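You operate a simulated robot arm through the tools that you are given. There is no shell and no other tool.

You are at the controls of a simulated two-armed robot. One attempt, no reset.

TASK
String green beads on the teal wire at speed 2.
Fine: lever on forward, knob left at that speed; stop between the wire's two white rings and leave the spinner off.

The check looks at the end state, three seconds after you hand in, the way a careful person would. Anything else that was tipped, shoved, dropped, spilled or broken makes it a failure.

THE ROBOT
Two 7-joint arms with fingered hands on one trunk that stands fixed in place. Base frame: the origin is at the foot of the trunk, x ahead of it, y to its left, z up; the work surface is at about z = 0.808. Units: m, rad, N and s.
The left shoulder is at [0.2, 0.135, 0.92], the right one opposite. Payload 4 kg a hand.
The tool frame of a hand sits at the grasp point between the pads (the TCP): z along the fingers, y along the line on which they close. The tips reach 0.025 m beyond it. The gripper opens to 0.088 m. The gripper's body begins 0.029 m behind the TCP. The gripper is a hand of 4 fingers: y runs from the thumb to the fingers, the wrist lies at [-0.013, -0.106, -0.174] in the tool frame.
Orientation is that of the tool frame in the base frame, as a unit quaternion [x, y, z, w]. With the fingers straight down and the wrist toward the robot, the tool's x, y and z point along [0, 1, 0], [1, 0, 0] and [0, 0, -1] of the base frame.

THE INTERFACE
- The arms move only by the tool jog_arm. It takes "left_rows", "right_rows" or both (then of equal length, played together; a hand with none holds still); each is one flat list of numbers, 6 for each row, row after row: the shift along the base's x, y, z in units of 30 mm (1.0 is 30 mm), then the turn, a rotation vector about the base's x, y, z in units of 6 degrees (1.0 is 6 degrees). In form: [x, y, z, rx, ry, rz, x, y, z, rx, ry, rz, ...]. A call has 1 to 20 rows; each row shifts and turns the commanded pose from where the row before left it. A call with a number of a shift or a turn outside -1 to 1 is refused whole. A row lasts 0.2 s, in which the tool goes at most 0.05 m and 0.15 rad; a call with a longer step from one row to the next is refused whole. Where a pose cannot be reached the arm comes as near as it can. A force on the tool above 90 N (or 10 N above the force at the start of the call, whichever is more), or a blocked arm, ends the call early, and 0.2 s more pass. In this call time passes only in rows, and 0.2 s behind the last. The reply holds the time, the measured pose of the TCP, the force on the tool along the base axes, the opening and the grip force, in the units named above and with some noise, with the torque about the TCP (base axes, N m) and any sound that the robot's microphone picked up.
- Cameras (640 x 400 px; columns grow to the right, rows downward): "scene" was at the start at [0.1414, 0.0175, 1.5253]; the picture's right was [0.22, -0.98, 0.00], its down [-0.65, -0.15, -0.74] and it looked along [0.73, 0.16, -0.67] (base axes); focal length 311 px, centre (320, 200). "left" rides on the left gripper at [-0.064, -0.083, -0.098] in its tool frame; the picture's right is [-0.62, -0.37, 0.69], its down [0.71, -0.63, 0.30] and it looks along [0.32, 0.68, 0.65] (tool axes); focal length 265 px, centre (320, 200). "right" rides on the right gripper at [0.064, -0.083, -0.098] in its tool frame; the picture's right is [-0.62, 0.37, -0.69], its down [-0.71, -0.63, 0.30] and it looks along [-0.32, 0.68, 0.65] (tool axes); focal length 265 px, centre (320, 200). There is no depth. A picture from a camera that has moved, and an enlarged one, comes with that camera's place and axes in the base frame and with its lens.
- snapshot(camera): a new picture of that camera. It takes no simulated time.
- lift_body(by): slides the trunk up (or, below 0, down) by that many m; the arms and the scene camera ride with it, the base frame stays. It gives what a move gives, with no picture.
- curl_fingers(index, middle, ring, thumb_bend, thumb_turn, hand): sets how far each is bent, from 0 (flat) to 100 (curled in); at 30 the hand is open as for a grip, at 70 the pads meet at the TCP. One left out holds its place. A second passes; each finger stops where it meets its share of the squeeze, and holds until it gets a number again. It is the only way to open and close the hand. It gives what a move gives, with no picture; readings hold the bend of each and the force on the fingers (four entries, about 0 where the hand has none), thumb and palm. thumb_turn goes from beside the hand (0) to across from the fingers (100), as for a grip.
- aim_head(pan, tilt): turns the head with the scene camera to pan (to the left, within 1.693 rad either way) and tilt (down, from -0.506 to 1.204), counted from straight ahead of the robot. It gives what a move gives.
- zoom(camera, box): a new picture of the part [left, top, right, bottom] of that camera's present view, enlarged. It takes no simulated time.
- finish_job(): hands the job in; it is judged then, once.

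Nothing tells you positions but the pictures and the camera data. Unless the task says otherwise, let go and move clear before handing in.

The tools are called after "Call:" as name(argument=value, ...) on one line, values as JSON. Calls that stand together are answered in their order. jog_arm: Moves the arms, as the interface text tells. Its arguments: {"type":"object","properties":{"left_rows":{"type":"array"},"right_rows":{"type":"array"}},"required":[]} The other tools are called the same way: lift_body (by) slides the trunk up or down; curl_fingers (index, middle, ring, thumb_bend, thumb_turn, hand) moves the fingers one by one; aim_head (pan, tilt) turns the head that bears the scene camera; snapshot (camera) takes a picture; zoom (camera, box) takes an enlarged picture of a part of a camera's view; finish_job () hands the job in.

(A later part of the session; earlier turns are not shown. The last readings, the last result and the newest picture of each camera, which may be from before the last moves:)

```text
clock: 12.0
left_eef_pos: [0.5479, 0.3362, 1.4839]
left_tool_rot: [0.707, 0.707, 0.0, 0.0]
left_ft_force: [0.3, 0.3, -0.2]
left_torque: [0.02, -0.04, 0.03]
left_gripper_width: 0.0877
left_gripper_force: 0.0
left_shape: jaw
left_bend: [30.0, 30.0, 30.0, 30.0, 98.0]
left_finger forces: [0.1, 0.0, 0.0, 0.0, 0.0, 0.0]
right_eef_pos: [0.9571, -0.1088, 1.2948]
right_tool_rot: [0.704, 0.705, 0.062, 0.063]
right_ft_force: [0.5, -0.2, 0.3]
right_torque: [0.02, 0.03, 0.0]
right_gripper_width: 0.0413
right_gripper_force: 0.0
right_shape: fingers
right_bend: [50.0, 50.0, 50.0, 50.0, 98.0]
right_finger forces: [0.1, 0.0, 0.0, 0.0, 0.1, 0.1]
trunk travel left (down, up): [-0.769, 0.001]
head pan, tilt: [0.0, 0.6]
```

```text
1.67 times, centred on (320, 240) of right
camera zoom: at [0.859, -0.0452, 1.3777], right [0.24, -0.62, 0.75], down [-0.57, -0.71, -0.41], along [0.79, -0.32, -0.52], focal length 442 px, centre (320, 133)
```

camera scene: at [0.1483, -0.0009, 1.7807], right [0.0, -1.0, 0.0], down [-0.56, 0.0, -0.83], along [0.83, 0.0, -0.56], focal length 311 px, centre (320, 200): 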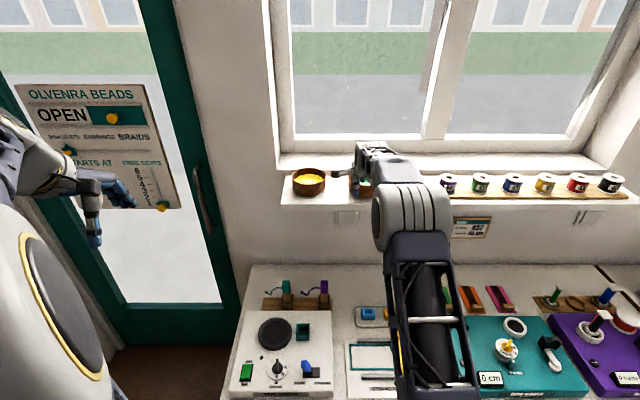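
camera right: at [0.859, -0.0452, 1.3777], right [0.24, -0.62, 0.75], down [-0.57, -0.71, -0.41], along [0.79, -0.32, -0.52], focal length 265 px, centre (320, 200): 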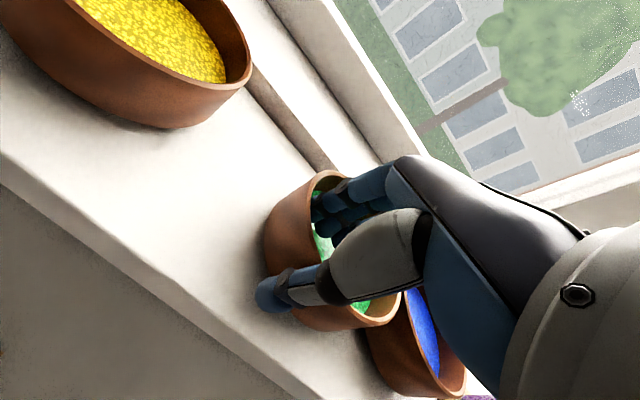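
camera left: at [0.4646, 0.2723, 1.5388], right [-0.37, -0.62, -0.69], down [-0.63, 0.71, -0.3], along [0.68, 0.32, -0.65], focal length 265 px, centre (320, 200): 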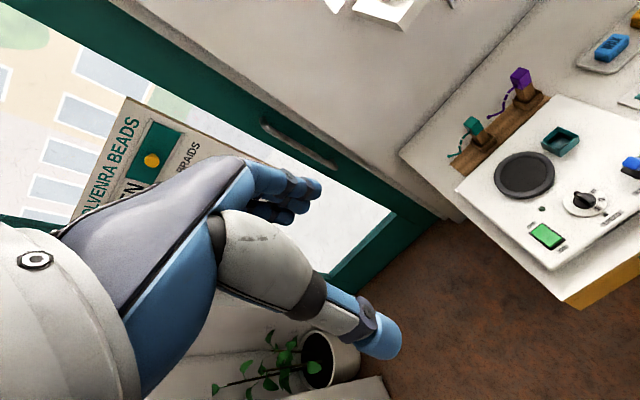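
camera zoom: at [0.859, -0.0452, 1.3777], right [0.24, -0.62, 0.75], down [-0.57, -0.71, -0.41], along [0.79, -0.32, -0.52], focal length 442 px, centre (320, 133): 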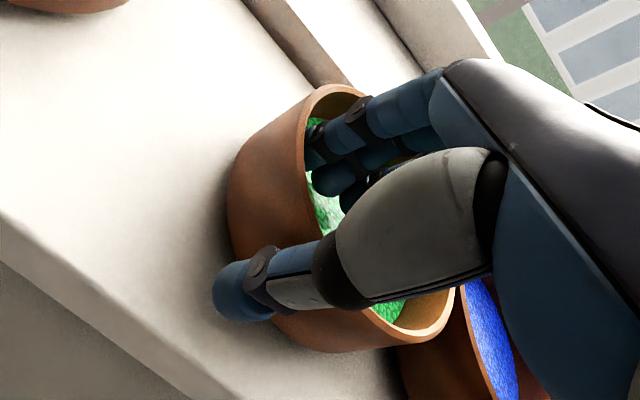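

The blue bowl looks unmoved, and the green one now sits off to the right. I'll lift the hand straight out and look at the gap.

Call:
jog_arm(right_rows=[0, 0, 0.3, 0, 0, 0, 0, 0, 0.5, 0, 0, 0, -0.1, 0, 0.8, 0, 0, 0, -0.3, 0, 0.8, 0, 0, 0])

Call:
snapshot(camera="right")

Call:
zoom(camera="scene", box=[280, 130, 420, 230])

```text
clock: 13.0
left_eef_pos: [0.5478, 0.3355, 1.4846]
left_tool_rot: [0.707, 0.707, 0.0, 0.0]
left_ft_force: [0.1, 0.1, 0.1]
left_torque: [-0.01, 0.03, -0.04]
left_gripper_width: 0.0875
left_gripper_force: 0.1
left_shape: jaw
left_bend: [30.0, 30.0, 30.0, 30.0, 98.0]
left_finger forces: [0.1, 0.0, 0.1, 0.1, 0.0, 0.1]
right_eef_pos: [0.9452, -0.1115, 1.3657]
right_tool_rot: [0.705, 0.704, 0.063, 0.062]
right_ft_force: [0.8, 0.0, 0.5]
right_torque: [0.02, 0.01, -0.01]
right_gripper_width: 0.041
right_gripper_force: 0.1
right_shape: fingers
right_bend: [50.0, 50.0, 50.0, 50.0, 98.0]
right_finger forces: [0.0, 0.0, 0.0, 0.1, 0.1, 0.0]
trunk travel left (down, up): [-0.769, 0.001]
head pan, tilt: [0.0, 0.6]
```

```text
taken
camera right: at [0.8453, -0.0467, 1.4479], right [0.24, -0.62, 0.75], down [-0.57, -0.71, -0.41], along [0.79, -0.32, -0.52], focal length 265 px, centre (320, 200)
```

right: 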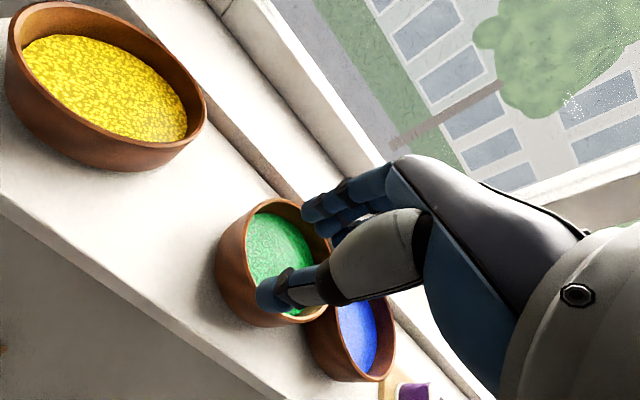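

```text
4.00 times, centred on (350, 180) of scene
camera zoom: at [0.1485, -0.0009, 1.7807], right [0.0, -1.0, 0.0], down [-0.57, 0.0, -0.82], along [0.82, 0.0, -0.57], focal length 1245 px, centre (200, 280)
```

zoom: 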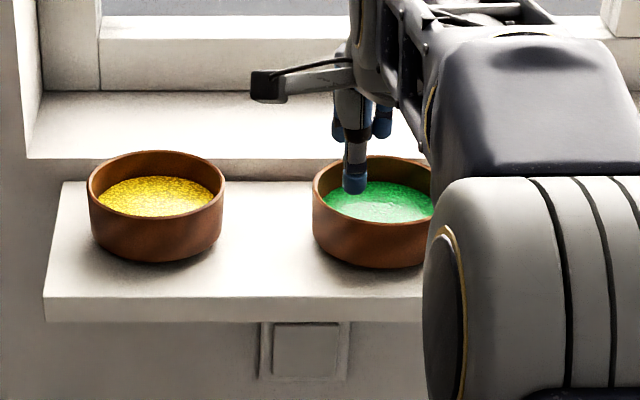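

The green bowl moved about 34 mm to the right and may be nearly touching the blue one. I'll pull the arm back to get a clear view of both.

Call:
jog_arm(right_rows=[-1, 0, 0.5, 0, 0, 0, -1, 0, 0.5, 0, 0, 0, -1, 0, 0, 0, 0, 0, -1, 0, 0, 0, 0, 0])

Call:
snapshot(camera="right")

Call:
zoom(camera="right", box=[180, 150, 380, 350])

Call:
zoom(camera="scene", box=[280, 130, 420, 230])

```text
clock: 14.0
left_eef_pos: [0.5481, 0.3367, 1.4837]
left_tool_rot: [0.708, 0.707, 0.001, 0.001]
left_ft_force: [0.1, -0.6, 0.0]
left_torque: [0.04, 0.0, -0.01]
left_gripper_width: 0.0876
left_gripper_force: 0.0
left_shape: jaw
left_bend: [30.0, 30.0, 30.0, 30.0, 98.0]
left_finger forces: [0.0, 0.0, 0.1, 0.0, 0.1, 0.0]
right_eef_pos: [0.8221, -0.1137, 1.3931]
right_tool_rot: [0.704, 0.705, 0.063, 0.063]
right_ft_force: [-0.6, 0.8, -0.1]
right_torque: [0.0, 0.0, 0.01]
right_gripper_width: 0.0411
right_gripper_force: 0.1
right_shape: fingers
right_bend: [50.0, 50.0, 50.0, 50.0, 98.0]
right_finger forces: [0.0, 0.1, 0.1, 0.0, 0.1, 0.0]
trunk travel left (down, up): [-0.769, 0.001]
head pan, tilt: [0.0, 0.6]
```

```text
taken
camera right: at [0.7241, -0.0482, 1.476], right [0.24, -0.62, 0.75], down [-0.57, -0.71, -0.41], along [0.79, -0.32, -0.52], focal length 265 px, centre (320, 200)
```

right: 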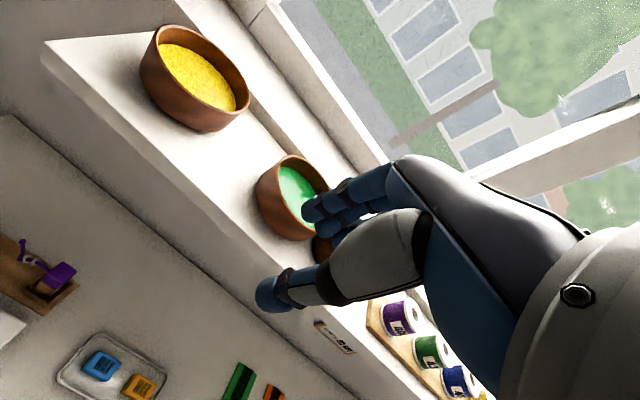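

```text
2.00 times, centred on (280, 250) of right
camera zoom: at [0.7241, -0.0482, 1.476], right [0.24, -0.62, 0.75], down [-0.57, -0.71, -0.41], along [0.79, -0.32, -0.52], focal length 531 px, centre (400, 100)
```

zoom: 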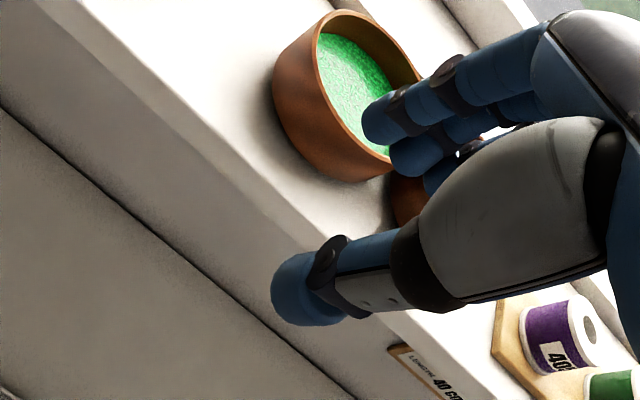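

```text
4.00 times, centred on (350, 180) of scene
camera zoom: at [0.1486, -0.0009, 1.7807], right [0.0, -1.0, 0.0], down [-0.57, 0.0, -0.82], along [0.82, 0.0, -0.57], focal length 1245 px, centre (200, 280)
```

zoom: 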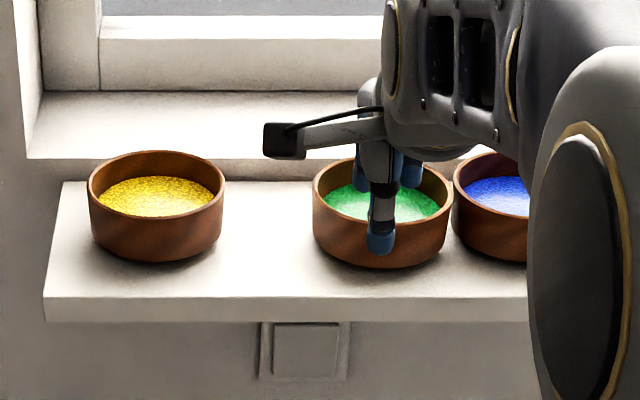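

The blue bowl looks within a couple of millimetres of where it was. Before re-gripping, I'll test in free air how the thumb meets the index and middle fingers with the ring finger left open.

Call:
curl_fingers(hand="right", index=64, middle=64, ring=30, thumb_bend=64, thumb_turn=100)

Call:
zoom(camera="right", box=[220, 140, 420, 340])

Call:
zoom(camera="scene", box=[330, 150, 420, 210])

```text
clock: 15.0
left_eef_pos: [0.5474, 0.3357, 1.4839]
left_tool_rot: [0.707, 0.707, 0.001, 0.0]
left_ft_force: [0.2, -0.3, -0.3]
left_torque: [0.0, -0.01, 0.02]
left_gripper_width: 0.088
left_gripper_force: 0.1
left_shape: jaw
left_bend: [30.0, 30.0, 30.0, 30.0, 98.0]
left_finger forces: [0.0, 0.0, 0.1, 0.1, 0.0, 0.1]
right_eef_pos: [0.8226, -0.1121, 1.3941]
right_tool_rot: [0.704, 0.705, 0.063, 0.062]
right_ft_force: [-0.6, -0.5, -0.1]
right_torque: [0.01, 0.03, -0.01]
right_gripper_width: 0.0116
right_gripper_force: 0.1
right_shape: fingers
right_bend: [64.0, 64.0, 30.0, 64.0, 100.0]
right_finger forces: [0.1, 0.1, 0.1, 0.0, 0.0, 0.1]
trunk travel left (down, up): [-0.769, 0.001]
head pan, tilt: [0.0, 0.6]
```

```text
2.00 times, centred on (320, 240) of right
camera zoom: at [0.7241, -0.0482, 1.4763], right [0.24, -0.62, 0.75], down [-0.57, -0.71, -0.41], along [0.79, -0.32, -0.52], focal length 531 px, centre (320, 120)
```

zoom: 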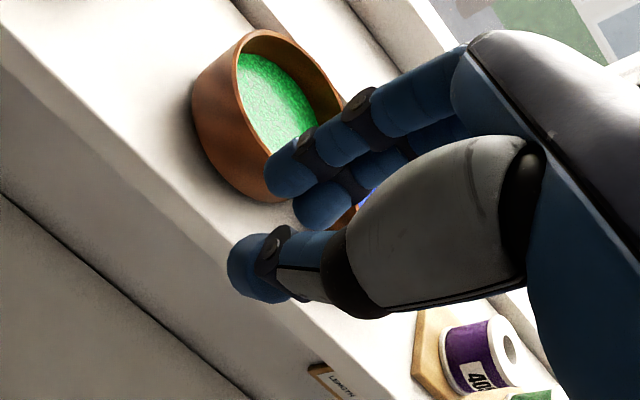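

```text
6.67 times, centred on (375, 180) of scene
camera zoom: at [0.1482, -0.0009, 1.7807], right [0.0, -1.0, 0.0], down [-0.56, 0.0, -0.83], along [0.83, 0.0, -0.56], focal length 2075 px, centre (-47, 333)
```

zoom: 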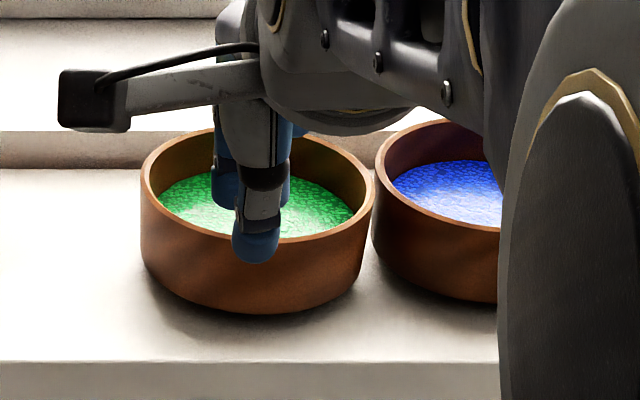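

The thumb lines up midway between index and middle, so that three-point pinch should be balanced. First I'll open the hand, drop the fingers into the green bowl and slide it about 25 mm left, away from the blue bowl.

Call:
curl_fingers(hand="right", index=30, middle=30, ring=30, thumb_bend=30, thumb_turn=100)

Call:
jog_arm(right_rows=[0.85, -0.19, -0.22, 0, 0, 0, 0.85, -0.19, -0.22, 0, 0, 0, 0.85, -0.19, -0.22, 0, 0, 0, 0.85, -0.19, -0.22, 0, 0, 0, 0.85, -0.19, -0.22, 0, 0, 0])

Call:
snapshot(camera="right")

Call:
zoom(camera="scene", box=[310, 120, 400, 220])

```text
clock: 16.0
left_eef_pos: [0.5467, 0.3369, 1.484]
left_tool_rot: [0.707, 0.707, 0.0, 0.0]
left_ft_force: [0.0, -0.5, -0.2]
left_torque: [-0.02, 0.0, 0.01]
left_gripper_width: 0.0878
left_gripper_force: 0.0
left_shape: jaw
left_bend: [30.0, 30.0, 30.0, 30.0, 98.0]
left_finger forces: [0.0, 0.1, 0.0, 0.0, 0.0, 0.1]
right_eef_pos: [0.8231, -0.113, 1.3943]
right_tool_rot: [0.704, 0.704, 0.063, 0.063]
right_ft_force: [0.3, -0.5, -1.0]
right_torque: [-0.06, -0.04, -0.01]
right_gripper_width: 0.0842
right_gripper_force: 0.1
right_shape: fingers
right_bend: [30.0, 30.0, 30.0, 30.0, 98.0]
right_finger forces: [0.1, 0.0, 0.0, 0.0, 0.0, 0.0]
trunk travel left (down, up): [-0.769, 0.001]
head pan, tilt: [0.0, 0.6]
```

```text
clock: 17.2
left_eef_pos: [0.5463, 0.3371, 1.4833]
left_tool_rot: [0.707, 0.707, 0.001, 0.0]
left_ft_force: [0.0, -0.1, 0.7]
left_torque: [0.02, -0.04, -0.02]
left_gripper_width: 0.0876
left_gripper_force: 0.1
left_shape: jaw
left_bend: [30.0, 30.0, 30.0, 30.0, 98.0]
left_finger forces: [0.1, 0.1, 0.0, 0.0, 0.0, 0.0]
right_eef_pos: [0.951, -0.1391, 1.363]
right_tool_rot: [0.704, 0.704, 0.063, 0.063]
right_ft_force: [-0.2, 0.3, 1.1]
right_torque: [-0.04, 0.02, 0.02]
right_gripper_width: 0.0846
right_gripper_force: 0.1
right_shape: fingers
right_bend: [30.0, 30.0, 30.0, 30.0, 98.0]
right_finger forces: [0.1, 0.0, 0.0, 0.0, 0.0, 0.0]
trunk travel left (down, up): [-0.769, 0.001]
head pan, tilt: [0.0, 0.6]
```

```text
taken
camera right: at [0.8532, -0.0746, 1.4464], right [0.24, -0.62, 0.75], down [-0.57, -0.71, -0.41], along [0.79, -0.32, -0.52], focal length 265 px, centre (320, 200)
```

right: 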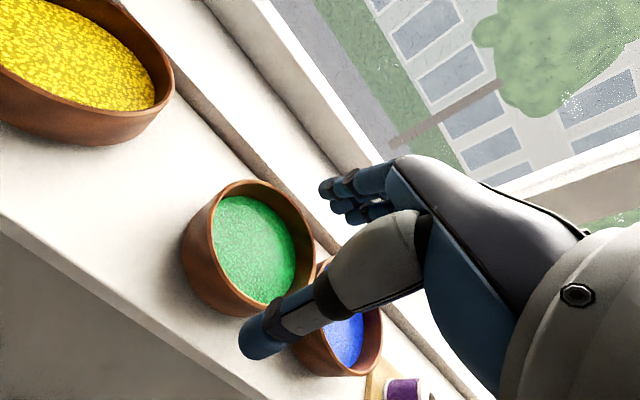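

```text
4.00 times, centred on (355, 170) of scene
camera zoom: at [0.1479, -0.0008, 1.7807], right [0.0, -1.0, 0.0], down [-0.56, 0.0, -0.83], along [0.83, 0.0, -0.56], focal length 1245 px, centre (180, 320)
```

zoom: 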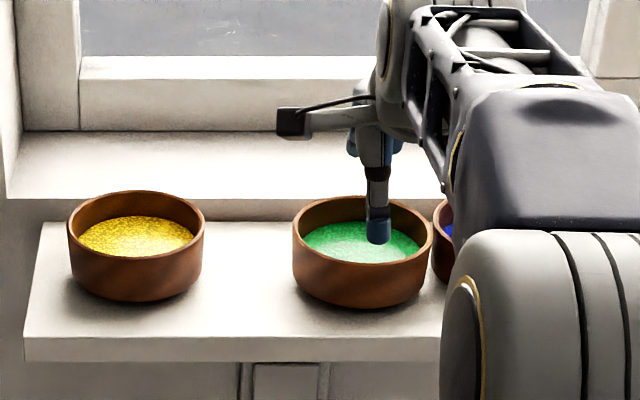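

The hand is over the near rim again. I'll lower it into the bowl, then slide slowly left.

Call:
jog_arm(right_rows=[0, 0, -0.6, 0, 0, 0, 0, 0, -0.6, 0, 0, 0, 0, 0, -0.6, 0, 0, 0, 0, 0, -0.4, 0, 0, 0])

Call:
zoom(camera="right", box=[200, 120, 440, 360])

Call:
jog_arm(right_rows=[0, 0.3, 0, 0, 0, 0, 0, 0.3, 0, 0, 0, 0, 0, 0.25, 0, 0, 0, 0, 0, 0.25, 0, 0, 0, 0, 0, 0.25, 0, 0, 0, 0, 0, 0.25, 0, 0, 0, 0])

Call:
zoom(camera="right", box=[200, 120, 440, 360])

Call:
zoom(camera="scene", box=[310, 120, 400, 220])

```text
clock: 18.2
left_eef_pos: [0.546, 0.3356, 1.4839]
left_tool_rot: [0.707, 0.708, -0.001, 0.0]
left_ft_force: [0.4, 0.1, -0.5]
left_torque: [-0.02, 0.03, 0.02]
left_gripper_width: 0.0878
left_gripper_force: 0.0
left_shape: jaw
left_bend: [30.0, 30.0, 30.0, 30.0, 98.0]
left_finger forces: [0.0, 0.0, 0.2, 0.0, 0.1, 0.1]
right_eef_pos: [0.9527, -0.1382, 1.2967]
right_tool_rot: [0.705, 0.704, 0.062, 0.064]
right_ft_force: [-0.4, -0.8, -0.2]
right_torque: [0.0, 0.01, -0.01]
right_gripper_width: 0.0845
right_gripper_force: 0.0
right_shape: fingers
right_bend: [30.0, 30.0, 30.0, 30.0, 98.0]
right_finger forces: [0.0, 0.0, 0.0, 0.1, 0.1, 0.1]
trunk travel left (down, up): [-0.769, 0.001]
head pan, tilt: [0.0, 0.6]
```

```text
1.67 times, centred on (320, 240) of right
camera zoom: at [0.8537, -0.0741, 1.3794], right [0.24, -0.62, 0.75], down [-0.57, -0.71, -0.41], along [0.79, -0.32, -0.52], focal length 442 px, centre (320, 133)
```

zoom: 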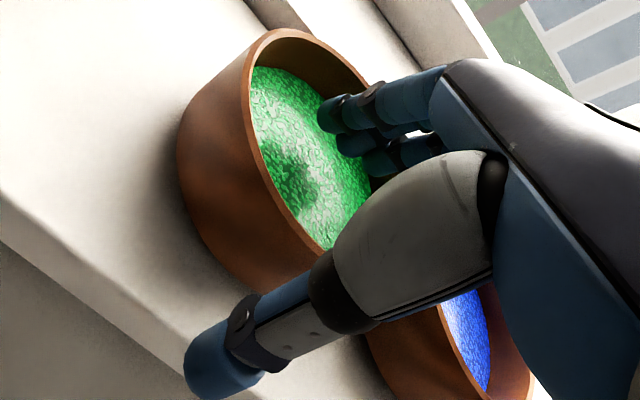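

```text
clock: 19.6
left_eef_pos: [0.5472, 0.336, 1.4852]
left_tool_rot: [0.707, 0.707, 0.0, 0.0]
left_ft_force: [0.2, -0.1, 0.3]
left_torque: [-0.02, -0.02, -0.02]
left_gripper_width: 0.0877
left_gripper_force: 0.0
left_shape: jaw
left_bend: [30.0, 30.0, 30.0, 30.0, 98.0]
left_finger forces: [0.1, 0.0, 0.0, 0.0, 0.0, 0.1]
right_eef_pos: [0.9509, -0.0909, 1.299]
right_tool_rot: [0.705, 0.704, 0.063, 0.063]
right_ft_force: [0.0, -0.4, -0.2]
right_torque: [0.02, 0.01, -0.01]
right_gripper_width: 0.0845
right_gripper_force: 0.6
right_shape: fingers
right_bend: [30.0, 30.0, 30.0, 30.0, 98.0]
right_finger forces: [0.1, 0.0, 0.0, 0.0, 0.0, 0.0]
trunk travel left (down, up): [-0.769, 0.001]
head pan, tilt: [0.0, 0.6]
```

```text
1.67 times, centred on (320, 240) of right
camera zoom: at [0.8523, -0.0272, 1.381], right [0.24, -0.62, 0.75], down [-0.57, -0.71, -0.41], along [0.79, -0.32, -0.52], focal length 442 px, centre (320, 133)
```

zoom: 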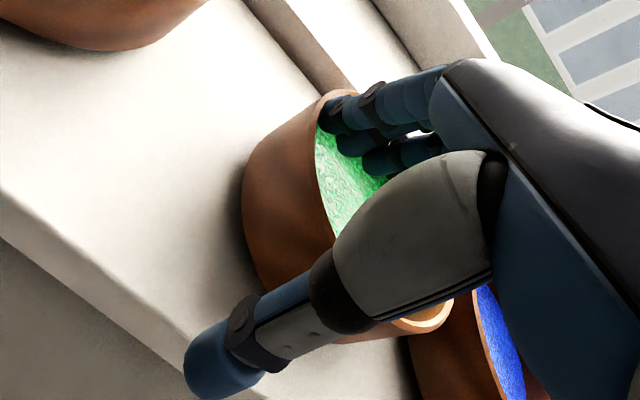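

```text
4.00 times, centred on (355, 170) of scene
camera zoom: at [0.1483, -0.001, 1.7807], right [0.0, -1.0, 0.0], down [-0.57, 0.0, -0.83], along [0.83, 0.0, -0.57], focal length 1245 px, centre (180, 320)
```

zoom: 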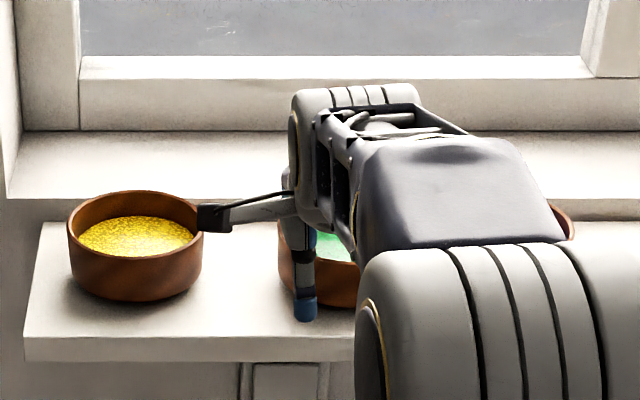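

The bowl is sliding left as intended. I'll push 15 mm more, then back the hand off so it centres on the bowl.

Call:
jog_arm(right_rows=[0, 0.25, 0, 0, 0, 0, 0, 0.25, 0, 0, 0, 0, 0, -0.3, 0, 0, 0, 0, 0, -0.3, 0, 0, 0, 0])

Call:
zoom(camera="right", box=[200, 120, 440, 360])

Call:
zoom(camera="scene", box=[310, 120, 400, 220])

```text
clock: 20.6
left_eef_pos: [0.5468, 0.3374, 1.4846]
left_tool_rot: [0.707, 0.707, 0.0, 0.0]
left_ft_force: [0.8, -0.1, 0.1]
left_torque: [0.04, -0.03, 0.0]
left_gripper_width: 0.0878
left_gripper_force: 0.0
left_shape: jaw
left_bend: [30.0, 30.0, 30.0, 30.0, 98.0]
left_finger forces: [0.0, 0.1, 0.0, 0.0, 0.0, 0.0]
right_eef_pos: [0.9492, -0.0941, 1.2988]
right_tool_rot: [0.704, 0.705, 0.063, 0.062]
right_ft_force: [-0.1, 0.3, -0.6]
right_torque: [0.0, -0.02, 0.02]
right_gripper_width: 0.0844
right_gripper_force: 0.1
right_shape: fingers
right_bend: [30.0, 30.0, 30.0, 30.0, 98.0]
right_finger forces: [0.0, 0.0, 0.0, 0.0, 0.0, 0.1]
trunk travel left (down, up): [-0.769, 0.001]
head pan, tilt: [0.0, 0.6]
```

```text
1.67 times, centred on (320, 240) of right
camera zoom: at [0.8518, -0.0292, 1.3808], right [0.24, -0.62, 0.75], down [-0.57, -0.71, -0.41], along [0.79, -0.32, -0.52], focal length 442 px, centre (320, 133)
```

zoom: 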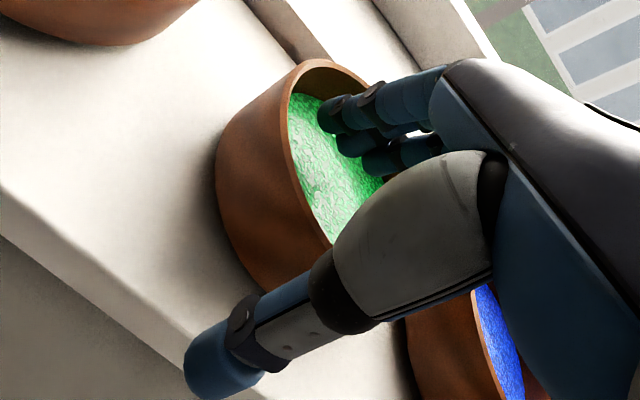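

```text
4.00 times, centred on (355, 170) of scene
camera zoom: at [0.1483, -0.0007, 1.7807], right [0.0, -1.0, 0.0], down [-0.57, 0.0, -0.82], along [0.82, 0.0, -0.57], focal length 1245 px, centre (180, 320)
```

zoom: 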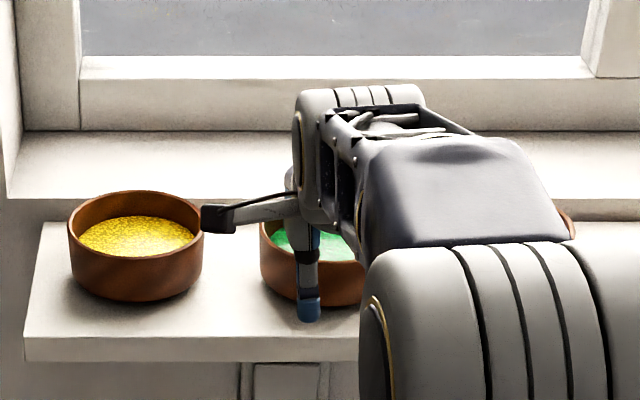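

The green bowl is back near y ≈ -0.118, with good gaps on both sides. I'll centre the hand on its near wall, a bit lower, and close index, middle and thumb in small steps.

Call:
jog_arm(right_rows=[0, -0.4, 0, 0, 0, 0, 0, -0.4, -0.15, 0, 0, 0, 0, 0, -0.15, 0, 0, 0])

Call:
curl_fingers(hand="right", index=62, middle=62, ring=30, thumb_bend=62, thumb_turn=100)

Call:
zoom(camera="right", box=[200, 120, 440, 360])

Call:
zoom(camera="scene", box=[310, 120, 400, 220])

```text
clock: 21.4
left_eef_pos: [0.547, 0.3361, 1.4835]
left_tool_rot: [0.707, 0.707, 0.001, 0.0]
left_ft_force: [-0.2, 0.4, 0.4]
left_torque: [-0.02, 0.0, -0.02]
left_gripper_width: 0.0875
left_gripper_force: 0.1
left_shape: jaw
left_bend: [30.0, 30.0, 30.0, 30.0, 98.0]
left_finger forces: [0.0, 0.0, 0.1, 0.0, 0.0, 0.0]
right_eef_pos: [0.9527, -0.1177, 1.2886]
right_tool_rot: [0.704, 0.705, 0.063, 0.063]
right_ft_force: [-0.2, -0.1, 0.1]
right_torque: [-0.01, 0.02, 0.02]
right_gripper_width: 0.0846
right_gripper_force: 0.1
right_shape: fingers
right_bend: [30.0, 30.0, 30.0, 30.0, 98.0]
right_finger forces: [0.0, 0.0, 0.0, 0.0, 0.1, 0.1]
trunk travel left (down, up): [-0.769, 0.001]
head pan, tilt: [0.0, 0.6]
```

```text
clock: 22.4
left_eef_pos: [0.5465, 0.3366, 1.4845]
left_tool_rot: [0.707, 0.707, 0.0, 0.0]
left_ft_force: [0.5, -0.4, 0.2]
left_torque: [-0.01, 0.03, -0.01]
left_gripper_width: 0.0876
left_gripper_force: 0.0
left_shape: jaw
left_bend: [30.0, 30.0, 30.0, 30.0, 98.0]
left_finger forces: [0.1, 0.0, 0.0, 0.1, 0.1, 0.0]
right_eef_pos: [0.9527, -0.1183, 1.2883]
right_tool_rot: [0.704, 0.705, 0.063, 0.063]
right_ft_force: [-0.9, 0.0, 0.0]
right_torque: [0.0, -0.03, -0.02]
right_gripper_width: 0.0163
right_gripper_force: 0.0
right_shape: fingers
right_bend: [62.0, 62.0, 30.0, 61.0, 100.0]
right_finger forces: [0.0, 0.1, 0.0, 0.0, 0.4, 0.1]
trunk travel left (down, up): [-0.769, 0.001]
head pan, tilt: [0.0, 0.6]
```

```text
1.67 times, centred on (320, 240) of right
camera zoom: at [0.8539, -0.0533, 1.3706], right [0.24, -0.62, 0.75], down [-0.57, -0.71, -0.41], along [0.79, -0.32, -0.52], focal length 442 px, centre (320, 133)
```

zoom: 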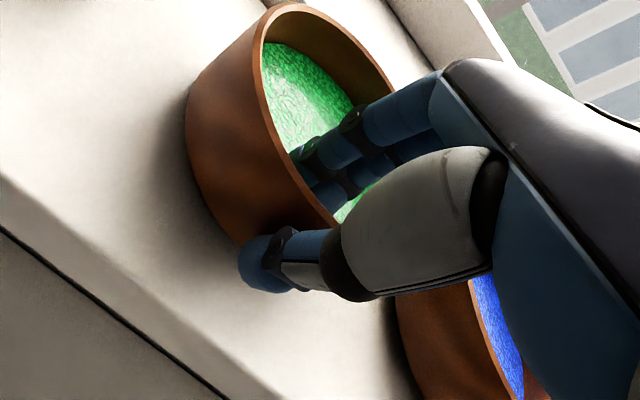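

```text
4.00 times, centred on (355, 170) of scene
camera zoom: at [0.1482, -0.0009, 1.7807], right [0.0, -1.0, 0.0], down [-0.56, 0.0, -0.83], along [0.83, 0.0, -0.56], focal length 1245 px, centre (180, 320)
```

zoom: 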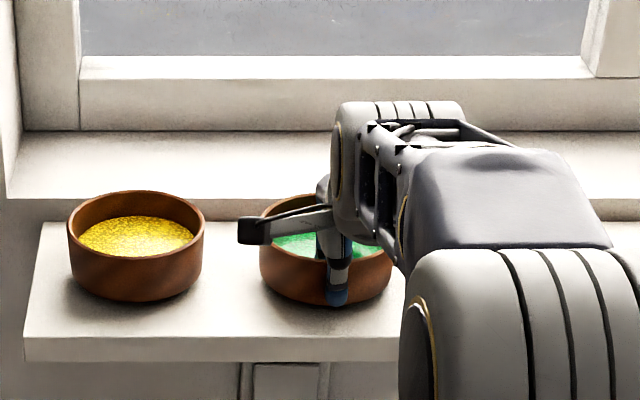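

The thumb just touched the wall at bend 61 while the fingers haven't. I'll shift the hand 5 mm toward the robot to centre the wall, then close further in small steps.

Call:
jog_arm(right_rows=[-0.17, 0, 0, 0, 0, 0])

Call:
curl_fingers(hand="right", index=67, middle=67, thumb_bend=66)

Call:
zoom(camera="scene", box=[310, 120, 400, 220])

Call:
zoom(camera="right", box=[200, 120, 440, 360])

```text
clock: 22.8
left_eef_pos: [0.5477, 0.3363, 1.4835]
left_tool_rot: [0.707, 0.707, 0.0, 0.001]
left_ft_force: [-0.8, 0.4, 0.2]
left_torque: [-0.01, 0.01, -0.03]
left_gripper_width: 0.0876
left_gripper_force: 0.1
left_shape: jaw
left_bend: [30.0, 30.0, 30.0, 30.0, 98.0]
left_finger forces: [0.1, 0.1, 0.0, 0.0, 0.0, 0.0]
right_eef_pos: [0.9469, -0.1175, 1.2876]
right_tool_rot: [0.704, 0.704, 0.063, 0.063]
right_ft_force: [-0.1, 0.6, -0.3]
right_torque: [-0.04, 0.03, 0.01]
right_gripper_width: 0.0155
right_gripper_force: 0.1
right_shape: fingers
right_bend: [62.0, 62.0, 30.0, 62.0, 100.0]
right_finger forces: [0.1, 0.0, 0.1, 0.0, 0.0, 0.1]
trunk travel left (down, up): [-0.769, 0.001]
head pan, tilt: [0.0, 0.6]
```

```text
clock: 23.8
left_eef_pos: [0.5482, 0.3366, 1.4843]
left_tool_rot: [0.707, 0.707, 0.0, 0.001]
left_ft_force: [-0.5, -0.4, 0.0]
left_torque: [0.01, -0.01, -0.01]
left_gripper_width: 0.0876
left_gripper_force: 0.2
left_shape: jaw
left_bend: [30.0, 30.0, 30.0, 30.0, 98.0]
left_finger forces: [0.0, 0.1, 0.0, 0.0, 0.1, 0.1]
right_eef_pos: [0.9465, -0.1176, 1.2877]
right_tool_rot: [0.704, 0.704, 0.063, 0.063]
right_ft_force: [0.4, 1.2, 0.4]
right_torque: [0.0, -0.02, -0.01]
right_gripper_width: 0.0061
right_gripper_force: 0.0
right_shape: fingers
right_bend: [67.0, 67.0, 30.0, 66.0, 100.0]
right_finger forces: [0.1, 0.1, 0.0, 0.1, 0.1, 0.0]
trunk travel left (down, up): [-0.769, 0.001]
head pan, tilt: [0.0, 0.6]
```

```text
4.00 times, centred on (355, 170) of scene
camera zoom: at [0.1483, -0.0009, 1.7807], right [0.0, -1.0, 0.0], down [-0.56, 0.0, -0.83], along [0.83, 0.0, -0.56], focal length 1245 px, centre (180, 320)
```

zoom: 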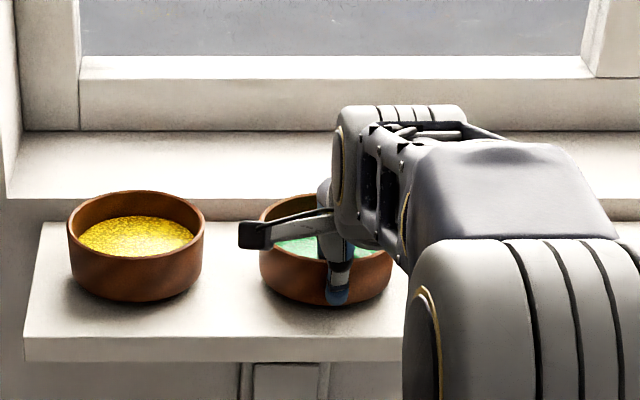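

```text
1.67 times, centred on (320, 240) of right
camera zoom: at [0.8478, -0.0535, 1.3708], right [0.24, -0.62, 0.75], down [-0.57, -0.71, -0.41], along [0.79, -0.32, -0.52], focal length 442 px, centre (320, 133)
```

zoom: 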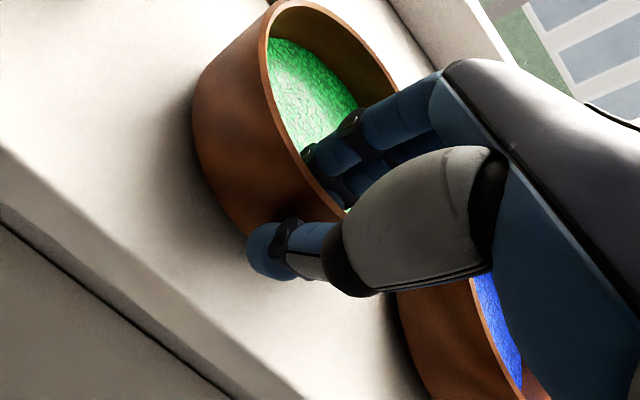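

The wall still isn't touched at a 6 mm gap and the bowl hasn't moved. I'll close a little more.

Call:
curl_fingers(hand="right", index=70, middle=70, thumb_bend=69)

Call:
zoom(camera="scene", box=[310, 120, 400, 220])

```text
clock: 24.8
left_eef_pos: [0.5472, 0.3356, 1.4835]
left_tool_rot: [0.707, 0.707, 0.0, 0.0]
left_ft_force: [-0.6, -0.4, 0.0]
left_torque: [0.04, 0.03, 0.02]
left_gripper_width: 0.0878
left_gripper_force: 0.3
left_shape: jaw
left_bend: [30.0, 30.0, 30.0, 30.0, 98.0]
left_finger forces: [0.1, 0.0, 0.0, 0.0, 0.1, 0.0]
right_eef_pos: [0.9464, -0.1181, 1.288]
right_tool_rot: [0.705, 0.704, 0.063, 0.063]
right_ft_force: [0.1, 0.1, 0.1]
right_torque: [-0.02, -0.01, 0.02]
right_gripper_width: 0.0016
right_gripper_force: 0.7
right_shape: fingers
right_bend: [70.0, 69.0, 30.0, 68.0, 100.0]
right_finger forces: [0.2, 0.5, 0.1, 0.0, 0.8, 0.0]
trunk travel left (down, up): [-0.769, 0.001]
head pan, tilt: [0.0, 0.6]
```

```text
4.00 times, centred on (355, 170) of scene
camera zoom: at [0.1483, -0.0009, 1.7807], right [0.0, -1.0, 0.0], down [-0.57, 0.0, -0.83], along [0.83, 0.0, -0.57], focal length 1245 px, centre (180, 320)
```

zoom: 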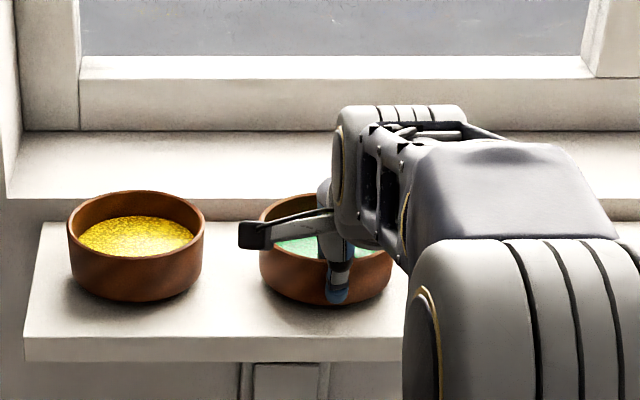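

All three pads now touch with balanced light forces and the bowl is unmoved. I'll tighten gradually.

Call:
curl_fingers(hand="right", index=72, middle=71.5, thumb_bend=71.5)

Call:
zoom(camera="scene", box=[310, 120, 400, 220])

```text
clock: 25.8
left_eef_pos: [0.5487, 0.3356, 1.4833]
left_tool_rot: [0.707, 0.707, 0.0, 0.0]
left_ft_force: [-0.2, 0.6, -1.3]
left_torque: [0.03, 0.01, 0.03]
left_gripper_width: 0.0875
left_gripper_force: 0.1
left_shape: jaw
left_bend: [30.0, 30.0, 30.0, 30.0, 98.0]
left_finger forces: [0.1, 0.0, 0.0, 0.0, 0.1, 0.0]
right_eef_pos: [0.9477, -0.1175, 1.2883]
right_tool_rot: [0.704, 0.705, 0.063, 0.063]
right_ft_force: [0.4, -0.1, 0.2]
right_torque: [-0.03, 0.03, 0.01]
right_gripper_width: 0.0001
right_gripper_force: 2.7
right_shape: fingers
right_bend: [71.0, 69.0, 30.0, 68.0, 100.0]
right_finger forces: [1.7, 1.0, 0.0, 0.0, 2.8, 0.0]
trunk travel left (down, up): [-0.769, 0.001]
head pan, tilt: [0.0, 0.6]
```

```text
4.00 times, centred on (355, 170) of scene
camera zoom: at [0.1483, -0.0009, 1.7807], right [0.0, -1.0, 0.0], down [-0.57, 0.0, -0.82], along [0.82, 0.0, -0.57], focal length 1245 px, centre (180, 320)
```

zoom: 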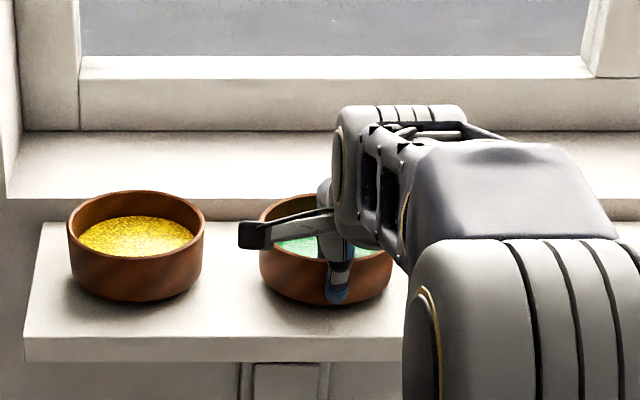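

The forces balance (index plus middle ≈ thumb) and the bowl is steady. I'll tighten more.

Call:
curl_fingers(hand="right", index=74.5, middle=75, thumb_bend=75)

Call:
zoom(camera="scene", box=[310, 120, 400, 220])

Call:
zoom(camera="right", box=[200, 120, 440, 360])

```text
clock: 26.8
left_eef_pos: [0.547, 0.3361, 1.4852]
left_tool_rot: [0.707, 0.707, 0.0, 0.001]
left_ft_force: [0.4, -0.5, 0.8]
left_torque: [0.0, 0.02, -0.01]
left_gripper_width: 0.0875
left_gripper_force: 0.0
left_shape: jaw
left_bend: [30.0, 30.0, 30.0, 30.0, 98.0]
left_finger forces: [0.0, 0.1, 0.1, 0.1, 0.0, 0.0]
right_eef_pos: [0.9469, -0.1175, 1.2882]
right_tool_rot: [0.704, 0.704, 0.063, 0.063]
right_ft_force: [0.9, 0.0, -0.5]
right_torque: [0.01, 0.03, 0.03]
right_gripper_width: 0.0
right_gripper_force: 8.3
right_shape: fingers
right_bend: [73.0, 73.0, 30.0, 69.0, 100.0]
right_finger forces: [4.4, 3.2, 0.1, 0.0, 7.9, 0.1]
trunk travel left (down, up): [-0.769, 0.001]
head pan, tilt: [0.0, 0.6]
```

```text
4.00 times, centred on (355, 170) of scene
camera zoom: at [0.1483, -0.0009, 1.7807], right [0.0, -1.0, 0.0], down [-0.57, 0.0, -0.82], along [0.82, 0.0, -0.57], focal length 1245 px, centre (180, 320)
```

zoom: 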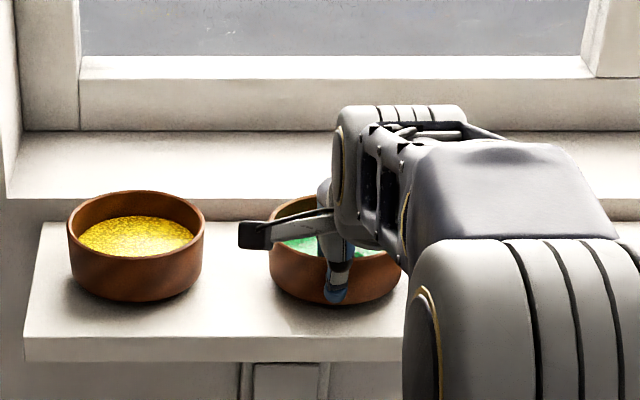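

```text
1.67 times, centred on (320, 240) of right
camera zoom: at [0.8479, -0.0535, 1.3708], right [0.24, -0.62, 0.75], down [-0.57, -0.71, -0.41], along [0.79, -0.32, -0.52], focal length 442 px, centre (320, 133)
```

zoom: 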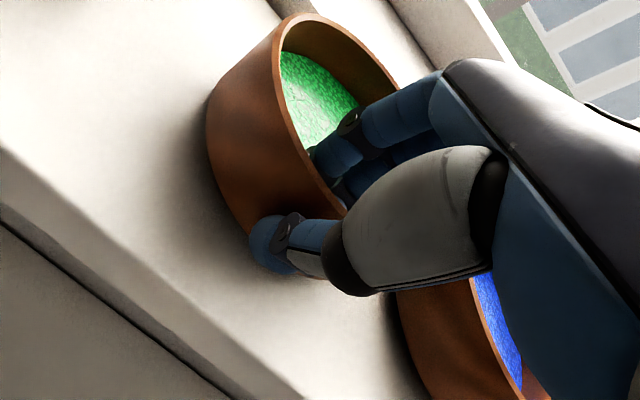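

The grip is about 8 N; the bowl swung about 8 mm right but stays clear of the blue one. I'll lift 10 mm slowly and check how level it hangs.

Call:
jog_arm(right_rows=[0, 0, 0.15, 0, 0, 0, 0, 0, 0.2, 0, 0, 0])

Call:
zoom(camera="scene", box=[310, 120, 400, 220])

Call:
zoom(camera="right", box=[200, 120, 440, 360])

```text
clock: 27.4
left_eef_pos: [0.5476, 0.3357, 1.4848]
left_tool_rot: [0.707, 0.707, 0.0, 0.0]
left_ft_force: [0.1, 0.3, 0.4]
left_torque: [0.0, 0.0, 0.02]
left_gripper_width: 0.0876
left_gripper_force: 0.0
left_shape: jaw
left_bend: [30.0, 30.0, 30.0, 30.0, 98.0]
left_finger forces: [0.0, 0.1, 0.0, 0.0, 0.0, 0.0]
right_eef_pos: [0.9459, -0.118, 1.299]
right_tool_rot: [0.705, 0.704, 0.063, 0.063]
right_ft_force: [-0.1, 0.1, -2.2]
right_torque: [0.01, 0.09, 0.0]
right_gripper_width: 0.0
right_gripper_force: 8.9
right_shape: fingers
right_bend: [73.0, 73.0, 30.0, 69.0, 100.0]
right_finger forces: [5.2, 4.0, 0.1, 0.1, 8.9, 0.0]
trunk travel left (down, up): [-0.769, 0.001]
head pan, tilt: [0.0, 0.6]
```

```text
4.00 times, centred on (355, 170) of scene
camera zoom: at [0.1484, -0.0009, 1.7807], right [0.0, -1.0, 0.0], down [-0.57, 0.0, -0.82], along [0.82, 0.0, -0.57], focal length 1245 px, centre (180, 320)
```

zoom: 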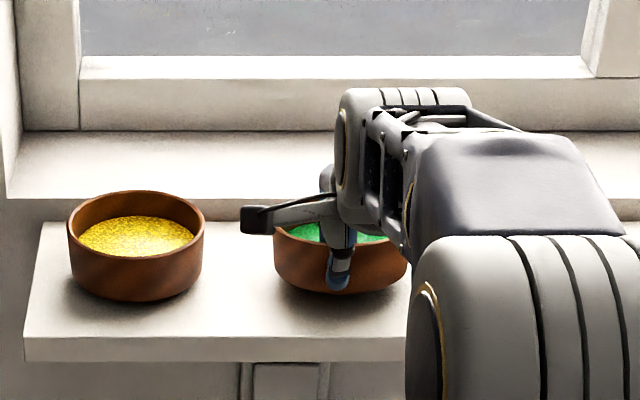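

```text
1.67 times, centred on (320, 240) of right
camera zoom: at [0.8482, -0.0543, 1.3817], right [0.24, -0.62, 0.75], down [-0.57, -0.71, -0.41], along [0.79, -0.32, -0.52], focal length 442 px, centre (320, 133)
```

zoom: 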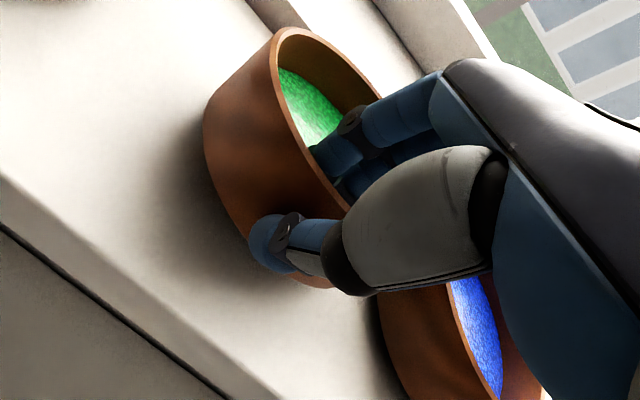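

The bowl is up, with about 2.2 N on the hand. I'll zoom in to check how level it is.

Call:
zoom(camera="scene", box=[325, 155, 385, 205])

Call:
snapshot(camera="left")

```text
8.00 times, centred on (355, 180) of scene
camera zoom: at [0.1484, -0.0009, 1.7807], right [0.0, -1.0, 0.0], down [-0.57, 0.0, -0.82], along [0.82, 0.0, -0.57], focal length 2490 px, centre (40, 360)
```

zoom: 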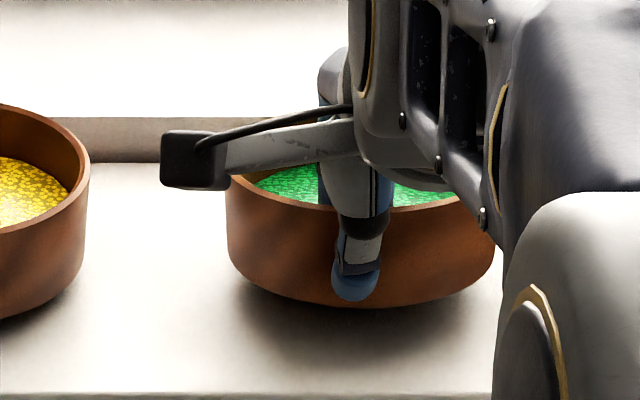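

```text
taken
camera left: at [0.4647, 0.2724, 1.5827], right [-0.37, -0.62, -0.69], down [-0.63, 0.71, -0.3], along [0.68, 0.32, -0.65], focal length 265 px, centre (320, 200)
```

left: 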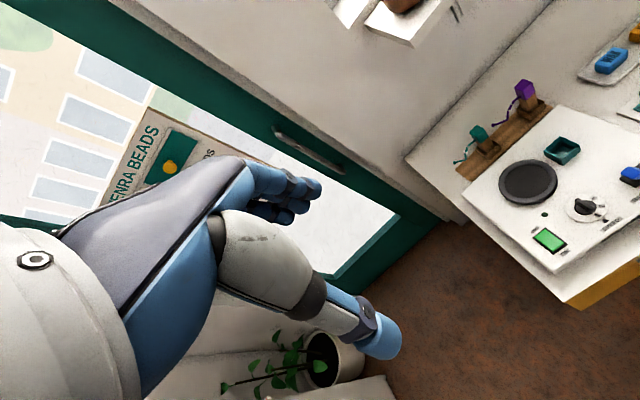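

It hangs about level. I'll lift another 40 mm, then draw back gently from the shelf.

Call:
jog_arm(right_rows=[0, 0, 0.3, 0, 0, 0, 0, 0, 0.4, 0, 0, 0, 0, 0, 0.4, 0, 0, 0, -0.2, 0, 0.3, 0, 0, 0, -0.3, 0, 0, 0, 0, 0, -0.4, 0, 0, 0, 0, 0, -0.4, 0, 0, 0, 0, 0])

Call:
snapshot(camera="scene")

Call:
snapshot(camera="right")

Call:
zoom(camera="scene", box=[325, 145, 395, 205])

```text
clock: 29.0
left_eef_pos: [0.5477, 0.3355, 1.4841]
left_tool_rot: [0.707, 0.708, -0.001, 0.0]
left_ft_force: [-0.5, 1.1, 0.0]
left_torque: [-0.03, 0.04, 0.0]
left_gripper_width: 0.0874
left_gripper_force: 0.1
left_shape: jaw
left_bend: [30.0, 30.0, 30.0, 30.0, 98.0]
left_finger forces: [0.0, 0.0, 0.1, 0.1, 0.1, 0.0]
right_eef_pos: [0.9084, -0.1165, 1.3404]
right_tool_rot: [0.704, 0.704, 0.062, 0.063]
right_ft_force: [-0.4, 0.7, -1.1]
right_torque: [0.04, 0.05, 0.01]
right_gripper_width: 0.0
right_gripper_force: 8.9
right_shape: fingers
right_bend: [73.0, 73.0, 30.0, 69.0, 100.0]
right_finger forces: [5.1, 3.9, 0.1, 0.1, 8.9, 0.0]
trunk travel left (down, up): [-0.769, 0.001]
head pan, tilt: [0.0, 0.6]
```

```text
taken
camera scene: at [0.1485, -0.0009, 1.7807], right [0.0, -1.0, 0.0], down [-0.57, 0.0, -0.82], along [0.82, 0.0, -0.57], focal length 311 px, centre (320, 200)
```

scene: 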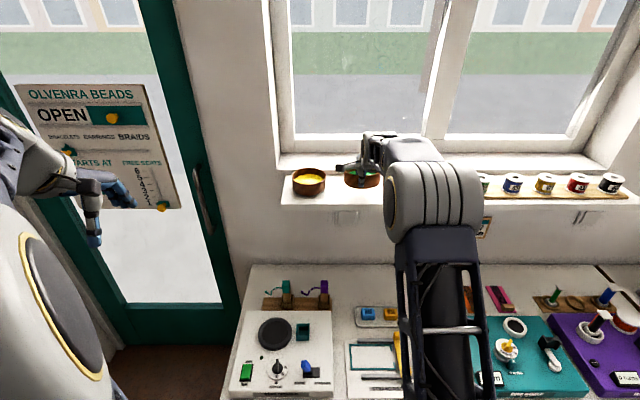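

```text
taken
camera right: at [0.809, -0.052, 1.423], right [0.24, -0.62, 0.75], down [-0.57, -0.71, -0.41], along [0.79, -0.32, -0.52], focal length 265 px, centre (320, 200)
```

right: 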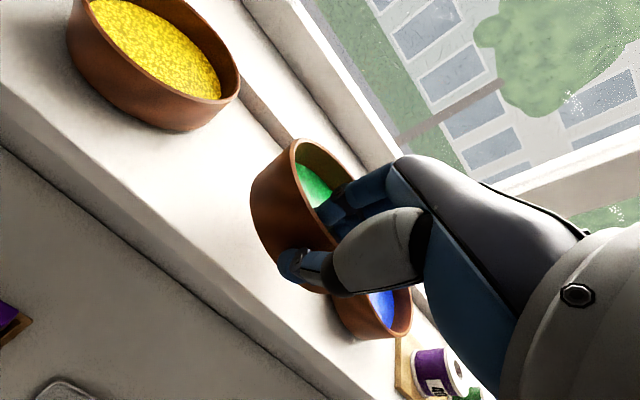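

```text
6.67 times, centred on (360, 175) of scene
camera zoom: at [0.1485, -0.0009, 1.7807], right [0.0, -1.0, 0.0], down [-0.57, 0.0, -0.82], along [0.82, 0.0, -0.57], focal length 2075 px, centre (53, 367)
```

zoom: 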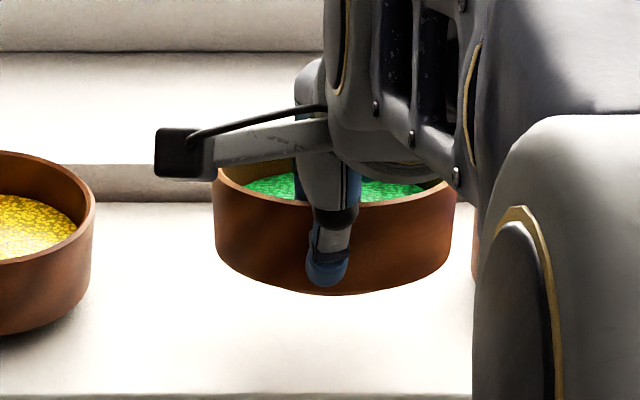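

The bowl is held level and clear of the shelf. I'll draw it back toward the robot.

Call:
jog_arm(right_rows=[-0.5, 0, 0, 0, 0, 0, -0.6, 0, 0, 0, 0, 0, -0.6, 0, 0, 0, 0, 0, -0.6, 0, 0, 0, 0, 0, -0.6, 0, 0, 0, 0, 0, -0.6, 0, 0, 0, 0, 0, -0.6, 0, 0, 0, 0, 0, -0.6, 0, 0, 0, 0, 0, -0.6, 0, 0, 0, 0, 0, -0.6, 0, 0, 0, 0, 0, -0.5, 0, 0, 0, 0, 0, -0.3, 0, 0, 0, 0, 0])

Call:
snapshot(camera="scene")

Call:
snapshot(camera="right")

```text
clock: 31.6
left_eef_pos: [0.548, 0.3368, 1.4832]
left_tool_rot: [0.707, 0.707, 0.0, 0.0]
left_ft_force: [-0.4, 0.4, 0.4]
left_torque: [0.0, 0.03, 0.04]
left_gripper_width: 0.0879
left_gripper_force: 0.0
left_shape: jaw
left_bend: [30.0, 30.0, 30.0, 30.0, 98.0]
left_finger forces: [0.0, 0.1, 0.1, 0.0, 0.0, 0.0]
right_eef_pos: [0.7066, -0.1189, 1.3412]
right_tool_rot: [0.704, 0.705, 0.064, 0.063]
right_ft_force: [-0.1, -0.6, -1.0]
right_torque: [0.03, 0.07, -0.02]
right_gripper_width: 0.0
right_gripper_force: 8.9
right_shape: fingers
right_bend: [73.0, 73.0, 30.0, 69.0, 100.0]
right_finger forces: [5.0, 3.8, 0.1, 0.1, 8.7, 0.0]
trunk travel left (down, up): [-0.769, 0.001]
head pan, tilt: [0.0, 0.6]
```

```text
taken
camera scene: at [0.1484, -0.0009, 1.7807], right [0.0, -1.0, 0.0], down [-0.57, 0.0, -0.82], along [0.82, 0.0, -0.57], focal length 311 px, centre (320, 200)
```

scene: 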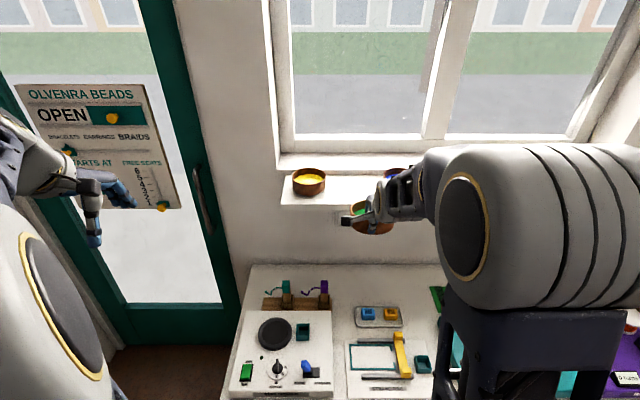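

```text
taken
camera right: at [0.6078, -0.0544, 1.4236], right [0.24, -0.62, 0.75], down [-0.57, -0.71, -0.41], along [0.79, -0.32, -0.52], focal length 265 px, centre (320, 200)
```

right: 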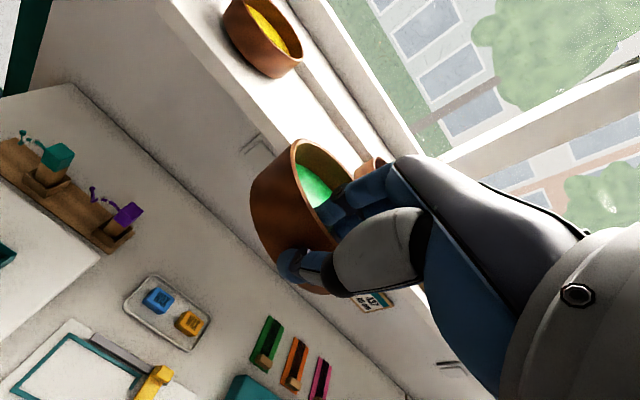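

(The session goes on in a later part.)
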